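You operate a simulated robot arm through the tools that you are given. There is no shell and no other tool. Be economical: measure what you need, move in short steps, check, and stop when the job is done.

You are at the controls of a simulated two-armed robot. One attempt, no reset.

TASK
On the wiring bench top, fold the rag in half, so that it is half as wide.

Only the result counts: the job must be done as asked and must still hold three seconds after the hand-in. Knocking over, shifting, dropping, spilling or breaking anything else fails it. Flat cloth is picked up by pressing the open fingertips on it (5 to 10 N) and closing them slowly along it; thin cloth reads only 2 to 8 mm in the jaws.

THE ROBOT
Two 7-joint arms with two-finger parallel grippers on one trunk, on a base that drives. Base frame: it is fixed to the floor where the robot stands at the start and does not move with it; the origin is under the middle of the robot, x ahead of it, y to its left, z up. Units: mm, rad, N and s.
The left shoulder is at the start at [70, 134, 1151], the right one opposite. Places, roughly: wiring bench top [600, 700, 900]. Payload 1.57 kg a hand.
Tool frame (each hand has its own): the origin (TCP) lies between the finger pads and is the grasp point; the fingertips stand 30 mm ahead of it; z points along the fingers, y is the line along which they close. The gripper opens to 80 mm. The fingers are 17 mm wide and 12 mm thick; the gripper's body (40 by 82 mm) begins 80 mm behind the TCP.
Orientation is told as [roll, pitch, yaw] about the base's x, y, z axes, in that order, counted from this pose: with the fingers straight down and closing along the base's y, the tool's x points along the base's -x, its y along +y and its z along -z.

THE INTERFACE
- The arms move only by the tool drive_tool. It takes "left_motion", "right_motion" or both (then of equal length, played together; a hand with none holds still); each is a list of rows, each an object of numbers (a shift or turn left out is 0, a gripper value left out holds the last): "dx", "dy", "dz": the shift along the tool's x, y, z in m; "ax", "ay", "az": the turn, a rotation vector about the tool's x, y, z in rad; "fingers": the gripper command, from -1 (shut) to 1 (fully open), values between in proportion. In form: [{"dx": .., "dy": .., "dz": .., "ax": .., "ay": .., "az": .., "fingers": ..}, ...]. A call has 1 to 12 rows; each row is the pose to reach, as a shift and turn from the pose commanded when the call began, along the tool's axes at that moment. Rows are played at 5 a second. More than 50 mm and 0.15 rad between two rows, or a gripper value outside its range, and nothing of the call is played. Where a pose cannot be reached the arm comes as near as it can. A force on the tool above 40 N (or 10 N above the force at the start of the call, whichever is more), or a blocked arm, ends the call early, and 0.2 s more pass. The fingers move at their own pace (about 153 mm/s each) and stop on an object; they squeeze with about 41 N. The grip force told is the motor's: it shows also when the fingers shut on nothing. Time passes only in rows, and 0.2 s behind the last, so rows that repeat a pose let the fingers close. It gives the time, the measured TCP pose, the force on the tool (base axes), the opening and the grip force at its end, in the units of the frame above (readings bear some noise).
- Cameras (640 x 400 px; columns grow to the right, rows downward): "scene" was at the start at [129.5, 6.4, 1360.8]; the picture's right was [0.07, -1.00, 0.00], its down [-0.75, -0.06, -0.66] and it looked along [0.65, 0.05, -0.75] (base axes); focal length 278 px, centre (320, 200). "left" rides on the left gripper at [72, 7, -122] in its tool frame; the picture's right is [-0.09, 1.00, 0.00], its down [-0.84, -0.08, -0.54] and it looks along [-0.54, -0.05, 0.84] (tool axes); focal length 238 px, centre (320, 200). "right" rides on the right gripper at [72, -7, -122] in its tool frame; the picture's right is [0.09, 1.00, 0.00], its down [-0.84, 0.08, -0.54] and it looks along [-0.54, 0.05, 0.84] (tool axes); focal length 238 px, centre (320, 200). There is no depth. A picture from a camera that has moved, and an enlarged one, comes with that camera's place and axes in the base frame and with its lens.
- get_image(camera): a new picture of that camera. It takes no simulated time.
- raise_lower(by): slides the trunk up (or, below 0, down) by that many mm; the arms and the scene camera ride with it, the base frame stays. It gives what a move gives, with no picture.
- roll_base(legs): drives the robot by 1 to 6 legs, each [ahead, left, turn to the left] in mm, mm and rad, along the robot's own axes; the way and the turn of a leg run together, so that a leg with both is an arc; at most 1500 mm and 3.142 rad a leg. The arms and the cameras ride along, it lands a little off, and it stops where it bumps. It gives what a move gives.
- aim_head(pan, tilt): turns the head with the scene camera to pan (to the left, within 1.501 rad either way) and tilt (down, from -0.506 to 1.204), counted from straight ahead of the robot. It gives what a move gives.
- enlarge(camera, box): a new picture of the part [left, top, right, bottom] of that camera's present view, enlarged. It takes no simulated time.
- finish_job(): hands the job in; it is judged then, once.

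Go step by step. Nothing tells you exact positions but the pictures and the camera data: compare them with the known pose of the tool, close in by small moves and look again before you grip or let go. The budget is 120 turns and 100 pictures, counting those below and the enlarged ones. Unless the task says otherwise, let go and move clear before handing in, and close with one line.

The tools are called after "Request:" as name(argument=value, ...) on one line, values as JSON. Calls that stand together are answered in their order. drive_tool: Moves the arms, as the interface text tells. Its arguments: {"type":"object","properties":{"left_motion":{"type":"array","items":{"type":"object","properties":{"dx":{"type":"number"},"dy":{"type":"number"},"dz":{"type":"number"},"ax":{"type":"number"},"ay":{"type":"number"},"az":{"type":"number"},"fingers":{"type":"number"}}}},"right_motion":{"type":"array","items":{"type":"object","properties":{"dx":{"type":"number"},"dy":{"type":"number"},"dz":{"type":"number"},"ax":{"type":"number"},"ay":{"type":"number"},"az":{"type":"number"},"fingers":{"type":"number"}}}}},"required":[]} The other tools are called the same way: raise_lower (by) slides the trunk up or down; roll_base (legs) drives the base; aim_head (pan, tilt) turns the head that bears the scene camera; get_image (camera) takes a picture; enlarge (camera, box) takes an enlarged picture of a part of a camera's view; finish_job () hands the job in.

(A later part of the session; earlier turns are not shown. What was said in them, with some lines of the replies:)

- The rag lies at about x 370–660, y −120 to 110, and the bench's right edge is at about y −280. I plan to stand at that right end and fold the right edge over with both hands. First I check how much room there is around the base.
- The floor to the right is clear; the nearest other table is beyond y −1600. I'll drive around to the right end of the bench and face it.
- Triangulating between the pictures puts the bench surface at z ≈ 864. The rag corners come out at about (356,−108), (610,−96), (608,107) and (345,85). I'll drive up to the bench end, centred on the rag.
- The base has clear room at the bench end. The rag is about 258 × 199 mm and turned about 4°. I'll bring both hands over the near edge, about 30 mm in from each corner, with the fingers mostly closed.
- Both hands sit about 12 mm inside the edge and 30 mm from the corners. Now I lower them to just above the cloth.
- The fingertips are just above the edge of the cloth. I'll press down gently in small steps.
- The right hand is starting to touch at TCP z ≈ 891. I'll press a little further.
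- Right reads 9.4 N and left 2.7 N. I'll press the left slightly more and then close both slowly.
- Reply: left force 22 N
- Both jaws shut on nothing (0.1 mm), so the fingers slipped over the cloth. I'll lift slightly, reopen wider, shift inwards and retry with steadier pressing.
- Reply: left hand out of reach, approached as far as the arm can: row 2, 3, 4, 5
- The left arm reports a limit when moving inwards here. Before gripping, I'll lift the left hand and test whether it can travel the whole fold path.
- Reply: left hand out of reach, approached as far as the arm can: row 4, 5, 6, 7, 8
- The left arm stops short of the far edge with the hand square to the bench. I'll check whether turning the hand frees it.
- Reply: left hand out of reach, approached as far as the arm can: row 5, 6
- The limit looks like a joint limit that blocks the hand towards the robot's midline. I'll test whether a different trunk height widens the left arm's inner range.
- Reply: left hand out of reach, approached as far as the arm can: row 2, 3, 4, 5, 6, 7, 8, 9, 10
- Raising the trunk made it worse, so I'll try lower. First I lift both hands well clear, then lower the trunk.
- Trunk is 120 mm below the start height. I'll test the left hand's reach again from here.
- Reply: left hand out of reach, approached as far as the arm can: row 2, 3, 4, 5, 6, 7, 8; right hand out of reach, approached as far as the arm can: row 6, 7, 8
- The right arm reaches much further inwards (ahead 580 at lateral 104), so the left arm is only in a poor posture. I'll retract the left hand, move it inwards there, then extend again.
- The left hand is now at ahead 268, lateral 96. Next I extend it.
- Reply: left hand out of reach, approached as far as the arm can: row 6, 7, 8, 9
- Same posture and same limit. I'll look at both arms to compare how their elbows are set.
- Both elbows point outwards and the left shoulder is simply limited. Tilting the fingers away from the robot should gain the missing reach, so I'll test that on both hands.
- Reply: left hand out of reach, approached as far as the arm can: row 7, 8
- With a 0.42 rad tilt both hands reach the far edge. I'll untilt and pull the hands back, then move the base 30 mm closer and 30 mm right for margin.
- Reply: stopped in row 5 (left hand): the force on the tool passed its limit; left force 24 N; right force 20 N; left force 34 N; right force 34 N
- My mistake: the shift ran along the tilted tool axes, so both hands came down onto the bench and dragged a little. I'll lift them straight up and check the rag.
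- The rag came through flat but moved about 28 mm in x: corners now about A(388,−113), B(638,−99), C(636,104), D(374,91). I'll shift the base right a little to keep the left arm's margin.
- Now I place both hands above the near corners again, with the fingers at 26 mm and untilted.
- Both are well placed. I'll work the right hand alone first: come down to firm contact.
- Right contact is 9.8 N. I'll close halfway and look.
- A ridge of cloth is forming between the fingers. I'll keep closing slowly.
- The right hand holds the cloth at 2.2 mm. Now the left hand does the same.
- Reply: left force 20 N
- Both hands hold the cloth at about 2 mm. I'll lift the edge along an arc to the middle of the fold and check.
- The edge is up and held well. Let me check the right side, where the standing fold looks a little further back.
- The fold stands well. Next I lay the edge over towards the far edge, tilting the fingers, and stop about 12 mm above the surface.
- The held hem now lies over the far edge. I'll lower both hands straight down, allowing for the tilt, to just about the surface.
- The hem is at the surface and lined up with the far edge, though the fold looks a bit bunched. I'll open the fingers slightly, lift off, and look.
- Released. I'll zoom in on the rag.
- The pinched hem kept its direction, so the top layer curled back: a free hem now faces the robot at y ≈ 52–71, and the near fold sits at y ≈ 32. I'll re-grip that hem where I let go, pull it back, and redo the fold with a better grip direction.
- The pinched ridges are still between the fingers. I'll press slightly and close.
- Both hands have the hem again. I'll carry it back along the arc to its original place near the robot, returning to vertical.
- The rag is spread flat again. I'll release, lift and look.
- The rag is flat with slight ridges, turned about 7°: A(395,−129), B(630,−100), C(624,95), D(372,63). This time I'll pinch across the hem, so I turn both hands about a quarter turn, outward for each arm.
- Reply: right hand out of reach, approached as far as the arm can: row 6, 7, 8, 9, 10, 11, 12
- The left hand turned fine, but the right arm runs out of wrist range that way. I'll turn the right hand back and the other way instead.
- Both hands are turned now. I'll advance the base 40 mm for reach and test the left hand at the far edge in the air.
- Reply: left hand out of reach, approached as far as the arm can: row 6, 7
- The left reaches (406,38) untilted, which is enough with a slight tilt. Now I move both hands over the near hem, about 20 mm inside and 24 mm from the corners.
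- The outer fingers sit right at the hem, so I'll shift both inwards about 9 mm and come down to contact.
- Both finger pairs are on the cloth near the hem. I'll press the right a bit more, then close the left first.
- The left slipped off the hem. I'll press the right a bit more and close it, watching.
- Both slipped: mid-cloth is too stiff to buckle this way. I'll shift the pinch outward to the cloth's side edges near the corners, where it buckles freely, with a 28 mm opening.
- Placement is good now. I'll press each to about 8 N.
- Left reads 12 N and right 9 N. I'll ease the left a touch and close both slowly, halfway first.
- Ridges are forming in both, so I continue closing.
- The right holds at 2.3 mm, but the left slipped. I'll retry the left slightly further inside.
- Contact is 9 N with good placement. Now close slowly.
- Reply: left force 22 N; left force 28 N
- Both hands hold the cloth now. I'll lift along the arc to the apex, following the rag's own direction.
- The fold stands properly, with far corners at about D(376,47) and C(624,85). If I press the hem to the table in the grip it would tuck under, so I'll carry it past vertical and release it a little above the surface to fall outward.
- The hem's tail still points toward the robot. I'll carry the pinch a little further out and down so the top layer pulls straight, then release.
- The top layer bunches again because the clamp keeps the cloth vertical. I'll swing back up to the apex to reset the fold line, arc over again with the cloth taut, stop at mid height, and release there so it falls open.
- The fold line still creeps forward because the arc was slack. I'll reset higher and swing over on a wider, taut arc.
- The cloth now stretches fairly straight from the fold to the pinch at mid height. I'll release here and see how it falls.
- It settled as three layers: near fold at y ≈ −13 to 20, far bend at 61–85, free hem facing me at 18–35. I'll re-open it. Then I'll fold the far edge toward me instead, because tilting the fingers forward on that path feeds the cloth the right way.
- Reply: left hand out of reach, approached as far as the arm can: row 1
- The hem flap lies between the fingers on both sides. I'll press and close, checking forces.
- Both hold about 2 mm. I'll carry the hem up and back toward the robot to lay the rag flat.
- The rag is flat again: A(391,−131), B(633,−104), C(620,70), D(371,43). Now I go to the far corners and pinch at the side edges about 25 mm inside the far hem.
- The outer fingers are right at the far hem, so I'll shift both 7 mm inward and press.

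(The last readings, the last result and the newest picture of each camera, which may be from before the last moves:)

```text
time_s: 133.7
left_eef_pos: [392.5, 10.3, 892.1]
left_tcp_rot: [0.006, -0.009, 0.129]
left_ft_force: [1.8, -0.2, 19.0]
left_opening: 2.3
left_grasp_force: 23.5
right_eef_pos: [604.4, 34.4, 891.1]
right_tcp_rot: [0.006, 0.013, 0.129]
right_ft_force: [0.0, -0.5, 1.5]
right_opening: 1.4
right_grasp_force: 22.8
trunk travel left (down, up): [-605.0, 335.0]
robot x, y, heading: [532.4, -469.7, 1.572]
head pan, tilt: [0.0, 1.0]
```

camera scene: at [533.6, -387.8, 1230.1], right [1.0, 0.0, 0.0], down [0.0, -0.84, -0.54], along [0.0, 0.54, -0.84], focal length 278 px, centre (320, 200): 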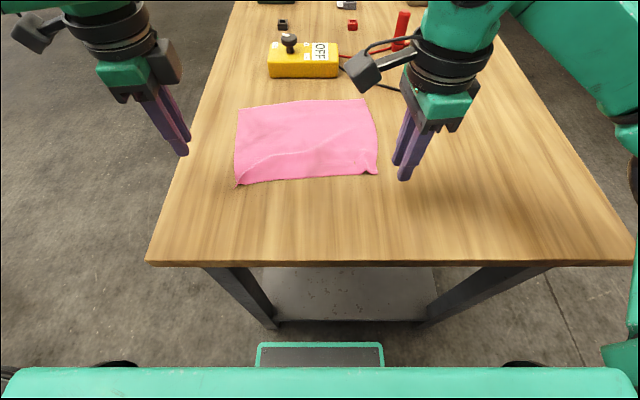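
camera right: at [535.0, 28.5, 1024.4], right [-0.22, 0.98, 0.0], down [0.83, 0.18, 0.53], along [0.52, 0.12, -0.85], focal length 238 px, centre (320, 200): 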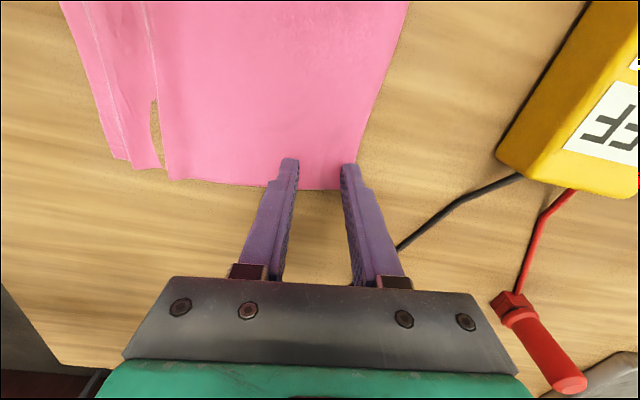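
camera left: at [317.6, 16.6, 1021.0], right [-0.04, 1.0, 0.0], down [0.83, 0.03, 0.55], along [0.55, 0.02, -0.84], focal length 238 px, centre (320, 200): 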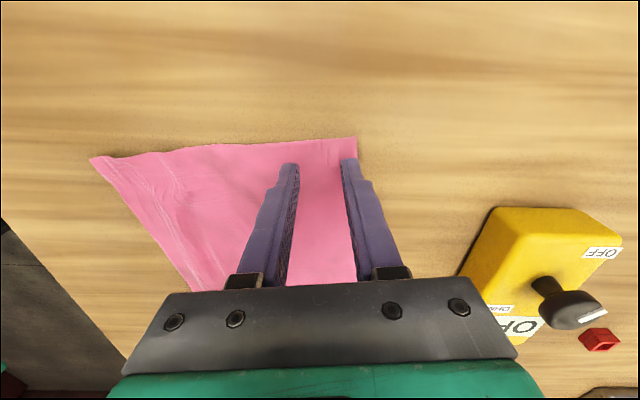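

Left holds 2.3 mm and right 1.4 mm (thin). I'll lift slightly and check that both hold.

Request:
drive_tool(left_motion=[{"dz": -0.006, "dy": -0.001}, {"dz": -0.014, "dy": -0.003}, {"dz": -0.022, "dy": -0.006}], right_motion=[{"dz": -0.006, "dy": -0.001}, {"dz": -0.014, "dy": -0.003}, {"dz": -0.022, "dy": -0.006}])

Request:
enlarge(camera="scene", box=[200, 70, 424, 210])

```text
time_s: 134.5
left_eef_pos: [392.2, 5.5, 911.8]
left_tcp_rot: [0.0, -0.011, 0.129]
left_ft_force: [1.3, 0.2, 0.3]
left_opening: 2.1
left_grasp_force: 23.8
right_eef_pos: [605.1, 31.0, 912.9]
right_tcp_rot: [0.003, 0.014, 0.13]
right_ft_force: [-0.6, 1.2, -0.5]
right_opening: 1.5
right_grasp_force: 23.3
trunk travel left (down, up): [-605.0, 335.0]
robot x, y, heading: [533.2, -469.6, 1.566]
head pan, tilt: [0.0, 1.0]
```

```text
2.86 times, centred on (312, 140) of scene
camera zoom: at [533.7, -348.5, 1230.0], right [1.0, 0.0, 0.0], down [0.0, -0.84, -0.54], along [0.0, 0.54, -0.84], focal length 796 px, centre (343, 371)
```

zoom: 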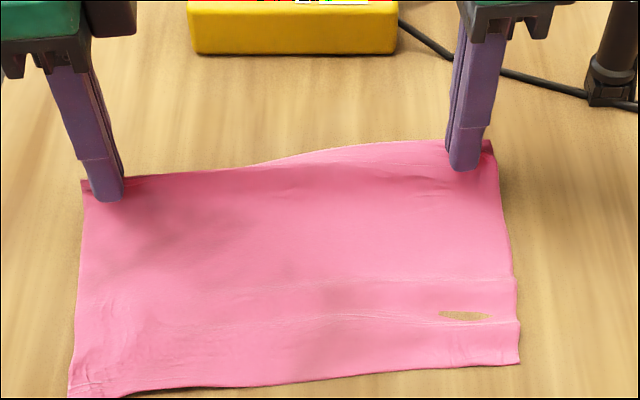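

Both hold. Now I fold the far hem toward the robot along an arc, tilting the fingers forward progressively to 0.8 rad so the cloth feeds away from me.

Request:
drive_tool(left_motion=[{"dy": -0.008, "dz": -0.012, "ax": -0.05}, {"dy": -0.016, "dz": -0.0222, "ax": -0.12}, {"dy": -0.0315, "dz": -0.0312, "ax": -0.22}, {"dy": -0.049, "dz": -0.0369, "ax": -0.32}, {"dy": -0.067, "dz": -0.0378, "ax": -0.42}, {"dy": -0.0854, "dz": -0.0345, "ax": -0.52}, {"dy": -0.1024, "dz": -0.027, "ax": -0.62}, {"dy": -0.1172, "dz": -0.0151, "ax": -0.72}, {"dy": -0.1273, "dz": -0.0041, "ax": -0.8}, {"dy": -0.1326, "dz": 0.0044, "ax": -0.8}, {"dy": -0.1326, "dz": 0.0044, "ax": -0.8}], right_motion=[{"dy": -0.008, "dz": -0.012, "ax": -0.05}, {"dy": -0.016, "dz": -0.0222, "ax": -0.12}, {"dy": -0.0315, "dz": -0.0312, "ax": -0.22}, {"dy": -0.049, "dz": -0.0369, "ax": -0.32}, {"dy": -0.067, "dz": -0.0378, "ax": -0.42}, {"dy": -0.0854, "dz": -0.0345, "ax": -0.52}, {"dy": -0.1024, "dz": -0.027, "ax": -0.62}, {"dy": -0.1172, "dz": -0.0151, "ax": -0.72}, {"dy": -0.1273, "dz": -0.0041, "ax": -0.8}, {"dy": -0.1326, "dz": 0.0044, "ax": -0.8}, {"dy": -0.1326, "dz": 0.0044, "ax": -0.8}])

Request:
enlarge(camera="scene", box=[200, 90, 424, 230])

```text
time_s: 136.9
left_eef_pos: [448.6, -43.8, 1011.7]
left_tcp_rot: [0.801, -0.009, 0.13]
left_ft_force: [-0.4, 0.0, -0.4]
left_opening: 2.2
left_grasp_force: 23.8
left hand out of reach, approached as far as the arm can: row 6, 7, 8, 9, 10, 11
right_eef_pos: [623.2, -95.0, 916.2]
right_tcp_rot: [0.802, 0.013, 0.128]
right_ft_force: [-0.3, -0.4, -0.2]
right_opening: 1.4
right_grasp_force: 23.7
right hand out of reach, approached as far as the arm can: row 10, 11
trunk travel left (down, up): [-605.0, 335.0]
robot x, y, heading: [529.7, -469.0, 1.568]
head pan, tilt: [0.0, 1.0]
```

```text
2.86 times, centred on (312, 160) of scene
camera zoom: at [535.0, -347.2, 1229.9], right [1.0, 0.0, 0.0], down [0.0, -0.84, -0.54], along [0.0, 0.54, -0.84], focal length 796 px, centre (343, 314)
```

zoom: 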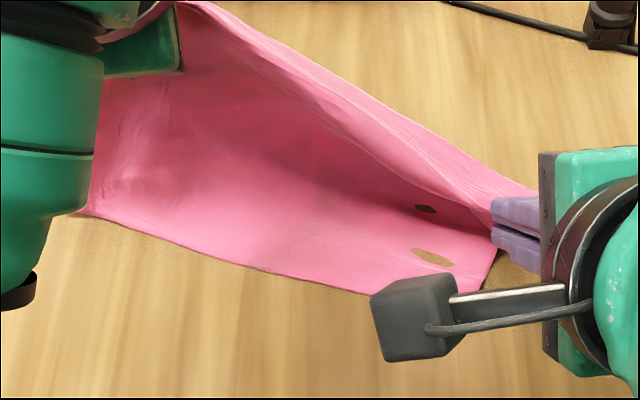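

The left wrist cannot hold that tilt near the robot and wandered up and inward, but the cloth is still gripped. I'll reduce the left tilt to 0.4 and bring it to its place over the near hem.

Request:
drive_tool(left_motion=[{"ax": 0.1}, {"ax": 0.2, "dx": 0.002, "dy": -0.005, "dz": 0.001}, {"ax": 0.3, "dx": 0.005, "dy": -0.011, "dz": 0.002}, {"ax": 0.4, "dx": 0.01, "dy": -0.022, "dz": 0.004}, {"ax": 0.4, "dx": 0.016, "dy": -0.036, "dz": 0.0065}, {"ax": 0.4, "dx": 0.022, "dy": -0.05, "dz": 0.009}, {"ax": 0.4, "dx": 0.028, "dy": -0.064, "dz": 0.0115}, {"ax": 0.4, "dx": 0.034, "dy": -0.077, "dz": 0.0137}, {"ax": 0.4, "dx": 0.039, "dy": -0.089, "dz": 0.0158}, {"ax": 0.4, "dx": 0.044, "dy": -0.1, "dz": 0.0178}, {"ax": 0.4, "dx": 0.048, "dy": -0.1095, "dz": 0.0194}, {"ax": 0.4, "dx": 0.048, "dy": -0.1095, "dz": 0.0194}])

Request:
enlarge(camera="scene", box=[200, 90, 424, 230])

```text
time_s: 139.5
left_eef_pos: [420.3, -91.3, 948.8]
left_tcp_rot: [0.402, -0.011, 0.131]
left_ft_force: [0.5, 0.0, 0.4]
left_opening: 2.2
left_grasp_force: 23.9
left hand out of reach, approached as far as the arm can: row 9, 10, 11, 12
right_eef_pos: [622.0, -96.4, 916.1]
right_tcp_rot: [0.801, 0.012, 0.127]
right_ft_force: [0.5, -0.5, 0.3]
right_opening: 1.8
right_grasp_force: 23.4
trunk travel left (down, up): [-605.0, 335.0]
robot x, y, heading: [533.4, -469.1, 1.572]
head pan, tilt: [0.0, 1.0]
```

```text
2.86 times, centred on (312, 160) of scene
camera zoom: at [533.5, -348.2, 1230.1], right [1.0, 0.0, 0.0], down [0.0, -0.84, -0.54], along [0.0, 0.54, -0.84], focal length 796 px, centre (343, 314)
```

zoom: 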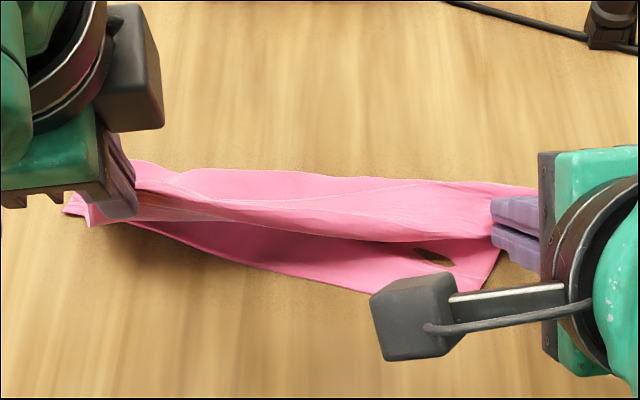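

The right side folds properly, but the left near corner was pulled inward. I'll bring the left hand upright and take a look.

Request:
drive_tool(left_motion=[{"ax": 0.1}, {"ax": 0.2}, {"ax": 0.3}, {"ax": 0.4}])

Request:
get_image(camera="left")

```text
time_s: 140.5
left_eef_pos: [420.5, -91.2, 949.0]
left_tcp_rot: [-0.001, -0.01, 0.13]
left_ft_force: [0.3, 1.3, -0.4]
left_opening: 2.2
left_grasp_force: 23.3
right_eef_pos: [622.4, -95.7, 916.7]
right_tcp_rot: [0.803, 0.015, 0.126]
right_ft_force: [-0.1, -0.2, 0.1]
right_opening: 1.7
right_grasp_force: 23.0
trunk travel left (down, up): [-605.0, 335.0]
robot x, y, heading: [532.5, -466.5, 1.566]
head pan, tilt: [0.0, 1.0]
```

```text
14 pictures are left
camera left: at [348.2, -93.3, 1069.2], right [-0.04, 1.0, 0.0], down [0.83, 0.03, 0.55], along [0.55, 0.02, -0.83], focal length 238 px, centre (320, 200)
```

left: 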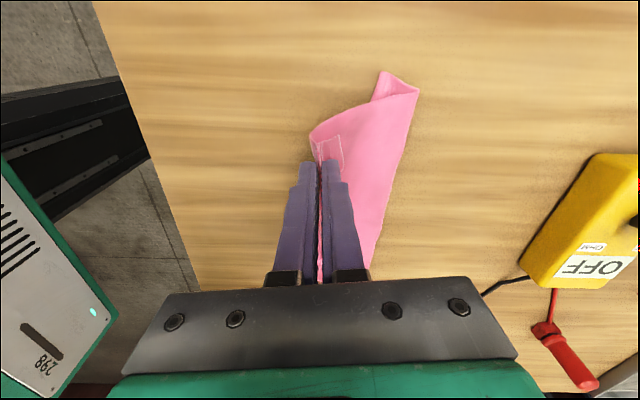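

The left near corner A slid to about (365,−43), so this fold is skewed. I'll carry both far-hem grips back to the far side, lay the rag flat and straighten it before refolding. On the next try the base will do the pulling, so the arms stay within range.

Request:
drive_tool(left_motion=[{"dy": 0.0114, "dx": 0.0013, "dz": -0.005}, {"dy": 0.0227, "dx": 0.0027, "dz": -0.012}, {"dy": 0.0341, "dx": 0.004, "dz": -0.015}, {"dy": 0.0455, "dx": 0.0054, "dz": -0.013}, {"dy": 0.0568, "dx": 0.0067, "dz": -0.009}, {"dy": 0.0682, "dx": 0.0081, "dz": 0.0}, {"dy": 0.0796, "dx": 0.0094, "dz": 0.012}, {"dy": 0.091, "dx": 0.0108, "dz": 0.025}, {"dy": 0.1023, "dx": 0.0121, "dz": 0.038}, {"dy": 0.1137, "dx": 0.0135, "dz": 0.049}, {"dy": 0.1137, "dx": 0.0135, "dz": 0.049}], right_motion=[{"dy": 0.0206, "dz": -0.0008, "ax": 0.08}, {"dy": 0.0401, "dz": -0.0005, "ax": 0.16}, {"dy": 0.0573, "dz": 0.002, "ax": 0.24}, {"dy": 0.0714, "dz": 0.0076, "ax": 0.32}, {"dy": 0.0818, "dz": 0.0167, "ax": 0.4}, {"dy": 0.0883, "dz": 0.0296, "ax": 0.48}, {"dy": 0.0912, "dz": 0.0461, "ax": 0.56}, {"dy": 0.0909, "dz": 0.0656, "ax": 0.64}, {"dy": 0.0885, "dz": 0.0873, "ax": 0.72}, {"dy": 0.0847, "dz": 0.1101, "ax": 0.8}, {"dy": 0.0847, "dz": 0.1101, "ax": 0.8}])

Request:
enlarge(camera="scene", box=[200, 70, 424, 210])

```text
time_s: 142.9
left_eef_pos: [393.5, 19.1, 901.9]
left_tcp_rot: [0.002, -0.009, 0.129]
left_ft_force: [0.3, 0.3, 0.1]
left_opening: 2.4
left_grasp_force: 23.6
right_eef_pos: [604.4, 40.4, 900.4]
right_tcp_rot: [0.001, 0.01, 0.128]
right_ft_force: [-0.7, 0.6, 0.0]
right_opening: 1.4
right_grasp_force: 23.7
trunk travel left (down, up): [-605.0, 335.0]
robot x, y, heading: [531.0, -468.8, 1.577]
head pan, tilt: [0.0, 1.0]
```

```text
2.86 times, centred on (312, 140) of scene
camera zoom: at [534.1, -349.4, 1230.2], right [1.0, 0.0, 0.0], down [0.0, -0.84, -0.54], along [0.0, 0.54, -0.84], focal length 796 px, centre (343, 371)
```

zoom: 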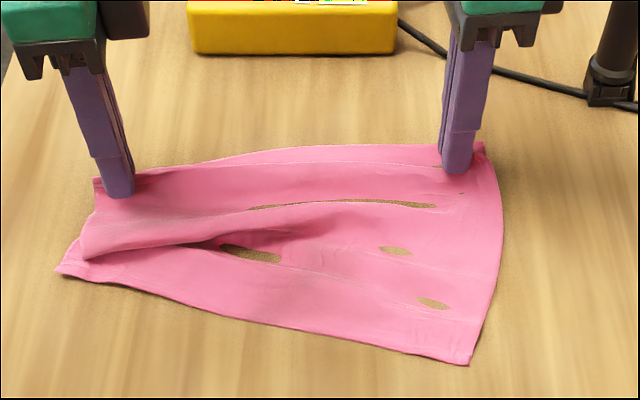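

The cloth is still held by its far hem. I'll lift it until it hangs clear and straight, so I can lay it down freshly with the fold line where I want it.

Request:
drive_tool(left_motion=[{"dy": -0.004, "dz": -0.02}, {"dy": -0.01, "dz": -0.04}, {"dy": -0.018, "dz": -0.06}, {"dy": -0.027, "dz": -0.08}, {"dy": -0.037, "dz": -0.1}, {"dy": -0.048, "dz": -0.12}, {"dy": -0.059, "dz": -0.14}, {"dy": -0.07, "dz": -0.16}, {"dy": -0.08, "dz": -0.178}, {"dy": -0.09, "dz": -0.195}, {"dy": -0.09, "dz": -0.195}, {"dy": -0.09, "dz": -0.195}], right_motion=[{"dy": -0.004, "dz": -0.02}, {"dy": -0.01, "dz": -0.04}, {"dy": -0.018, "dz": -0.06}, {"dy": -0.027, "dz": -0.08}, {"dy": -0.037, "dz": -0.1}, {"dy": -0.048, "dz": -0.12}, {"dy": -0.059, "dz": -0.14}, {"dy": -0.07, "dz": -0.16}, {"dy": -0.08, "dz": -0.178}, {"dy": -0.09, "dz": -0.195}, {"dy": -0.09, "dz": -0.195}, {"dy": -0.09, "dz": -0.195}])

Request:
get_image(camera="scene")

```text
time_s: 145.5
left_eef_pos: [403.6, -69.0, 1094.2]
left_tcp_rot: [0.001, -0.011, 0.13]
left_ft_force: [2.2, 0.5, -0.4]
left_opening: 2.1
left_grasp_force: 24.0
right_eef_pos: [617.7, -48.3, 1094.6]
right_tcp_rot: [0.004, 0.012, 0.13]
right_ft_force: [-1.5, 0.3, 0.4]
right_opening: 1.6
right_grasp_force: 22.9
trunk travel left (down, up): [-605.0, 335.0]
robot x, y, heading: [534.9, -469.4, 1.57]
head pan, tilt: [0.0, 1.0]
```

```text
12 pictures are left
camera scene: at [533.7, -348.5, 1230.1], right [1.0, 0.0, 0.0], down [0.0, -0.84, -0.54], along [0.0, 0.54, -0.84], focal length 278 px, centre (320, 200)
```

scene: 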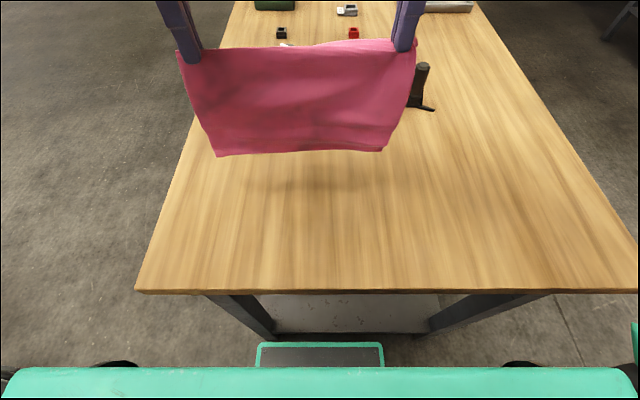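

It hangs as a clean rectangle, with its hem tails pointing away from me. So the natural fold lays the lower half toward me and brings the held hem back outward. I'll position it so the bottom edge touches down at about y 20–43, then lay it toward the robot.

Request:
drive_tool(left_motion=[{"dy": 0.015}, {"dy": 0.03}, {"dy": 0.045}, {"dy": 0.06}, {"dy": 0.076}, {"dy": 0.091}, {"dy": 0.091}, {"dy": 0.091}, {"dy": 0.091, "dz": 0.015}, {"dy": 0.091, "dz": 0.03}, {"dy": 0.091, "dz": 0.045}, {"dy": 0.091, "dz": 0.047}], right_motion=[{"dy": 0.015}, {"dy": 0.03}, {"dy": 0.045}, {"dy": 0.06}, {"dy": 0.076}, {"dy": 0.091}, {"dy": 0.091}, {"dy": 0.091}, {"dy": 0.091, "dz": 0.015}, {"dy": 0.091, "dz": 0.03}, {"dy": 0.091, "dz": 0.045}, {"dy": 0.091, "dz": 0.047}])

Request:
drive_tool(left_motion=[{"dy": -0.01, "dz": 0.01}, {"dy": -0.021, "dz": 0.02}, {"dy": -0.032, "dz": 0.03}, {"dy": -0.043, "dz": 0.041}, {"dy": -0.054, "dz": 0.052}, {"dy": -0.065, "dz": 0.063}, {"dy": -0.075, "dz": 0.073}, {"dy": -0.084, "dz": 0.082}, {"dy": -0.092, "dz": 0.088}, {"dy": -0.092, "dz": 0.088}], right_motion=[{"dy": -0.01, "dz": 0.01}, {"dy": -0.021, "dz": 0.02}, {"dy": -0.032, "dz": 0.03}, {"dy": -0.043, "dz": 0.041}, {"dy": -0.054, "dz": 0.052}, {"dy": -0.065, "dz": 0.063}, {"dy": -0.075, "dz": 0.073}, {"dy": -0.084, "dz": 0.082}, {"dy": -0.092, "dz": 0.088}, {"dy": -0.092, "dz": 0.088}])

Request:
get_image(camera="scene")

```text
time_s: 148.1
left_eef_pos: [387.4, 17.5, 1044.6]
left_tcp_rot: [0.002, -0.01, 0.129]
left_ft_force: [1.9, 0.0, -0.1]
left_opening: 2.4
left_grasp_force: 24.1
left hand out of reach, approached as far as the arm can: row 4, 5, 6, 7, 8, 9, 10, 11, 12
right_eef_pos: [606.2, 41.8, 1047.1]
right_tcp_rot: [0.001, 0.012, 0.127]
right_ft_force: [-1.6, -0.4, 0.2]
right_opening: 1.4
right_grasp_force: 23.1
trunk travel left (down, up): [-605.0, 335.0]
robot x, y, heading: [530.7, -468.4, 1.57]
head pan, tilt: [0.0, 1.0]
```

```text
time_s: 150.3
left_eef_pos: [399.4, -74.7, 957.3]
left_tcp_rot: [-0.001, -0.01, 0.129]
left_ft_force: [0.2, 0.5, -0.4]
left_opening: 2.4
left_grasp_force: 23.9
right_eef_pos: [616.3, -48.8, 960.3]
right_tcp_rot: [0.001, 0.013, 0.129]
right_ft_force: [-1.0, -0.1, 0.2]
right_opening: 1.0
right_grasp_force: 23.3
trunk travel left (down, up): [-605.0, 335.0]
robot x, y, heading: [533.9, -465.2, 1.572]
head pan, tilt: [0.0, 1.0]
```

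```text
11 pictures are left
camera scene: at [533.6, -348.2, 1230.1], right [1.0, 0.0, 0.0], down [0.0, -0.84, -0.54], along [0.0, 0.54, -0.84], focal length 278 px, centre (320, 200)
```

scene: 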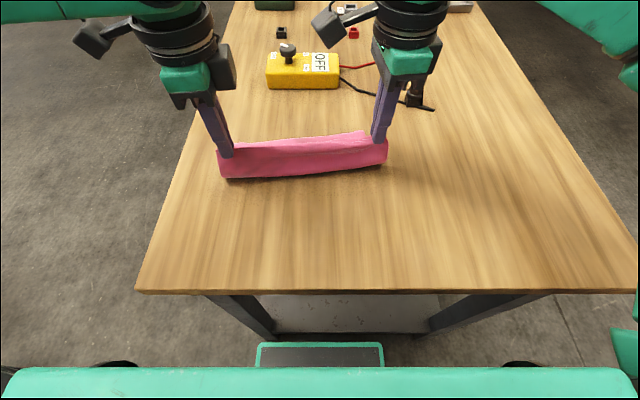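

The edge is standing with the lower half laid behind it. I'll check the layout with the left camera.

Request:
get_image(camera="left")

```text
10 pictures are left
camera left: at [327.4, -77.2, 1078.1], right [-0.04, 1.0, 0.0], down [0.83, 0.03, 0.55], along [0.55, 0.02, -0.83], focal length 238 px, centre (320, 200)
```

left: 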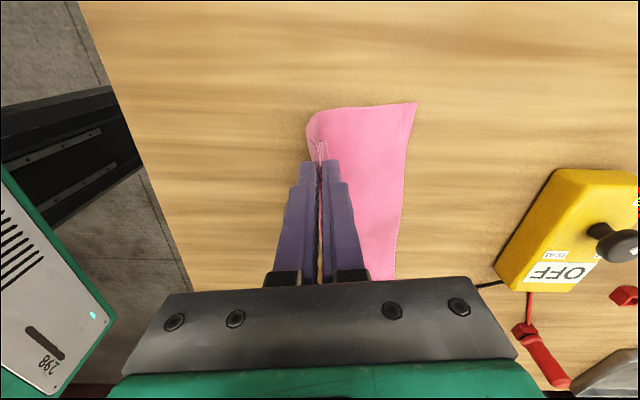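

The lower half lies flat: its far edge is at y ≈ 8 and the fold at about −87. Now I bring the held hem outward and down over it along a taut arc.

Request:
drive_tool(left_motion=[{"dy": 0.01, "dz": 0.004}, {"dy": 0.02, "dz": 0.01}, {"dy": 0.03, "dz": 0.018}, {"dy": 0.039, "dz": 0.027}, {"dy": 0.046, "dz": 0.037}, {"dy": 0.053, "dz": 0.047}, {"dy": 0.059, "dz": 0.055}, {"dy": 0.063, "dz": 0.06}, {"dy": 0.063, "dz": 0.06}], right_motion=[{"dy": 0.01, "dz": 0.005}, {"dy": 0.02, "dz": 0.011}, {"dy": 0.03, "dz": 0.02}, {"dy": 0.039, "dz": 0.029}, {"dy": 0.046, "dz": 0.039}, {"dy": 0.053, "dz": 0.05}, {"dy": 0.059, "dz": 0.058}, {"dy": 0.063, "dz": 0.063}, {"dy": 0.063, "dz": 0.063}])

Request:
enlarge(camera="scene", box=[200, 80, 424, 220])

Request:
get_image(camera="left")

```text
time_s: 152.3
left_eef_pos: [393.2, -11.5, 897.2]
left_tcp_rot: [0.004, -0.01, 0.129]
left_ft_force: [0.6, 0.2, 0.2]
left_opening: 2.3
left_grasp_force: 23.6
right_eef_pos: [607.1, 13.1, 897.8]
right_tcp_rot: [0.003, 0.013, 0.13]
right_ft_force: [-0.8, 0.6, 1.3]
right_opening: 1.6
right_grasp_force: 23.7
trunk travel left (down, up): [-605.0, 335.0]
robot x, y, heading: [531.0, -467.2, 1.568]
head pan, tilt: [0.0, 1.0]
```

```text
2.86 times, centred on (312, 150) of scene
camera zoom: at [533.7, -348.7, 1230.1], right [1.0, 0.0, 0.0], down [0.0, -0.84, -0.54], along [0.0, 0.54, -0.84], focal length 796 px, centre (343, 343)
```

zoom: 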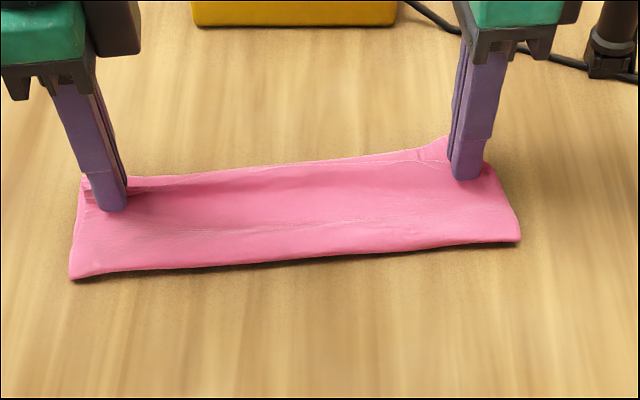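

```text
8 pictures are left
camera left: at [320.0, -14.6, 1018.0], right [-0.04, 1.0, 0.0], down [0.83, 0.03, 0.55], along [0.55, 0.02, -0.83], focal length 238 px, centre (320, 200)
```

left: 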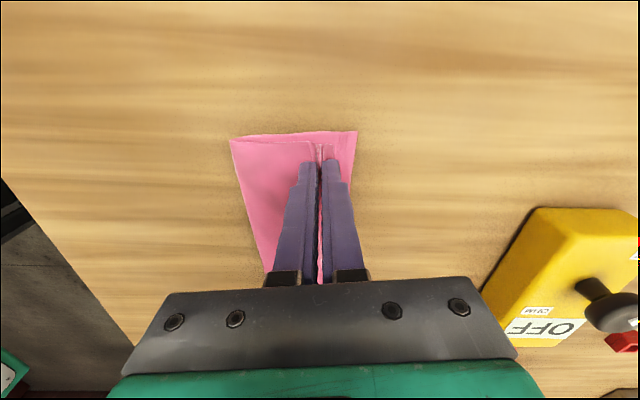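

That is a clean fold with the edges nearly aligned. I'll lower the last couple of millimetres, open gently and lift straight up.

Request:
drive_tool(left_motion=[{"dz": 0.002}, {"dz": 0.002, "fingers": -0.9}, {"dz": 0.002, "fingers": -0.8}, {"dz": 0.002, "fingers": -0.7}, {"dz": 0.0, "fingers": -0.6}, {"dz": -0.01}, {"dz": -0.04}, {"dz": -0.08}, {"dz": -0.11}], right_motion=[{"dz": 0.002}, {"dz": 0.002, "fingers": -0.9}, {"dz": 0.002, "fingers": -0.8}, {"dz": 0.002, "fingers": -0.7}, {"dz": 0.0, "fingers": -0.6}, {"dz": -0.01}, {"dz": -0.04}, {"dz": -0.08}, {"dz": -0.11}])

Request:
enlarge(camera="scene", box=[200, 80, 424, 220])

```text
time_s: 154.3
left_eef_pos: [390.0, -13.0, 1007.4]
left_tcp_rot: [0.0, -0.011, 0.129]
left_ft_force: [0.4, 0.4, 0.6]
left_opening: 16.1
left_grasp_force: 0.0
right_eef_pos: [608.3, 13.5, 1008.8]
right_tcp_rot: [0.003, 0.012, 0.13]
right_ft_force: [0.7, -0.1, 0.3]
right_opening: 15.7
right_grasp_force: 0.1
trunk travel left (down, up): [-605.0, 335.0]
robot x, y, heading: [532.5, -469.6, 1.574]
head pan, tilt: [0.0, 1.0]
```

```text
2.86 times, centred on (312, 150) of scene
camera zoom: at [533.5, -349.1, 1230.1], right [1.0, 0.0, 0.0], down [0.0, -0.84, -0.54], along [0.0, 0.54, -0.84], focal length 796 px, centre (343, 343)
```

zoom: 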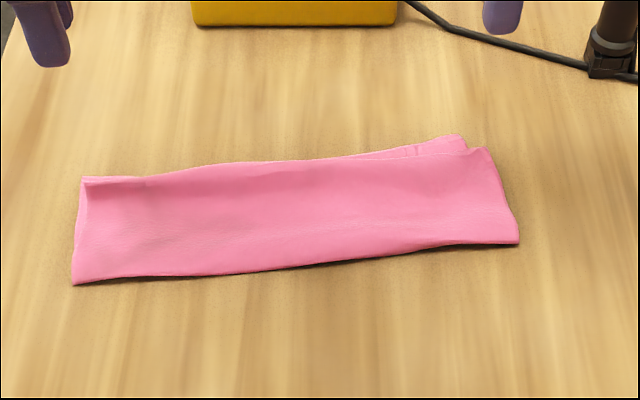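

The rag is folded cleanly. I'll look closer at the edge alignment from another view.

Request:
get_image(camera="right")

Request:
enlarge(camera="scene", box=[216, 110, 392, 220])

```text
6 pictures are left
camera right: at [540.1, -3.4, 1131.2], right [-0.22, 0.98, 0.0], down [0.83, 0.18, 0.53], along [0.52, 0.12, -0.85], focal length 238 px, centre (320, 200)
```

right: 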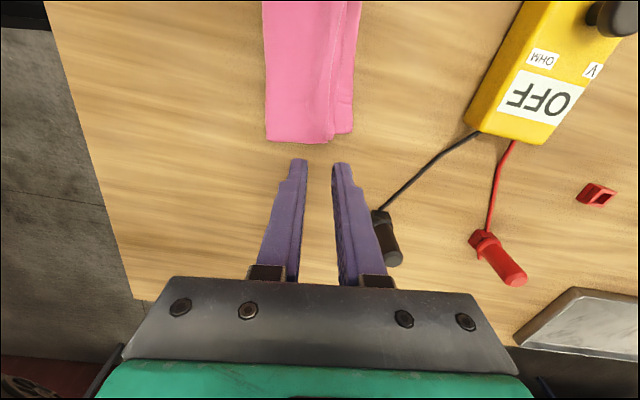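

```text
3.64 times, centred on (304, 165) of scene
camera zoom: at [533.5, -349.1, 1230.1], right [1.0, 0.0, 0.0], down [0.0, -0.84, -0.54], along [0.0, 0.54, -0.84], focal length 1013 px, centre (378, 327)
```

zoom: 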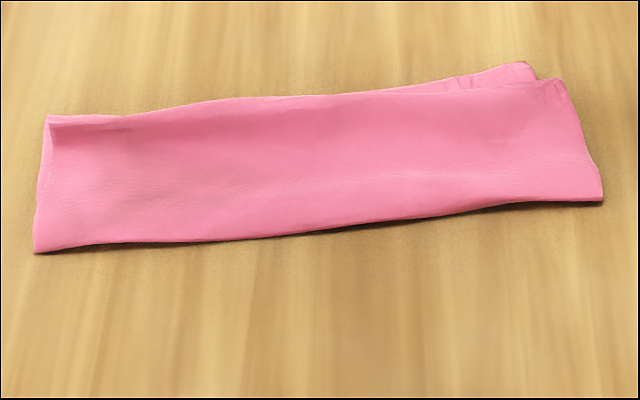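

The rag lies flat, folded to about half its width, with the edges matching to within about 15 mm. Nothing else has moved and the hands are well above it. I'll back away slightly and hand in.

Request:
drive_tool(left_motion=[{"dz": -0.02}, {"dz": -0.04}, {"dz": -0.04}, {"dz": -0.04}], right_motion=[{"dz": -0.02}, {"dz": -0.04}, {"dz": -0.04}, {"dz": -0.04}])

Request:
get_image(camera="scene")

```text
time_s: 155.3
left_eef_pos: [389.9, -11.9, 1047.4]
left_tcp_rot: [0.003, -0.011, 0.13]
left_ft_force: [-0.3, -0.1, -0.8]
left_opening: 16.0
left_grasp_force: 0.1
right_eef_pos: [608.8, 11.3, 1046.8]
right_tcp_rot: [0.005, 0.013, 0.129]
right_ft_force: [-0.4, -0.3, -0.4]
right_opening: 16.2
right_grasp_force: 0.1
trunk travel left (down, up): [-605.0, 335.0]
robot x, y, heading: [536.0, -466.5, 1.567]
head pan, tilt: [0.0, 1.0]
```

```text
4 pictures are left
camera scene: at [533.6, -348.6, 1230.1], right [1.0, 0.0, 0.0], down [0.0, -0.84, -0.54], along [0.0, 0.54, -0.84], focal length 278 px, centre (320, 200)
```

scene: 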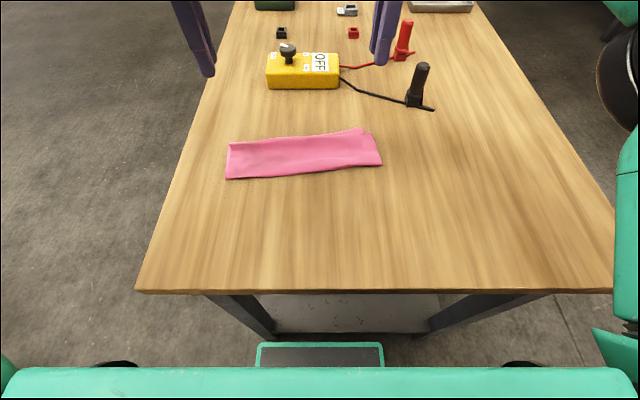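

The rag is stable and folded, the hands are clear, and everything else is in place, so I'm handing in.

Request:
finish_job()

```text
The job is handed in.
```

The rag is folded in half and handed in. It is now about 85–90 mm wide, down from about 200 mm; the edges match to within about 15 mm, and it lies a little off its starting spot and slightly turned.
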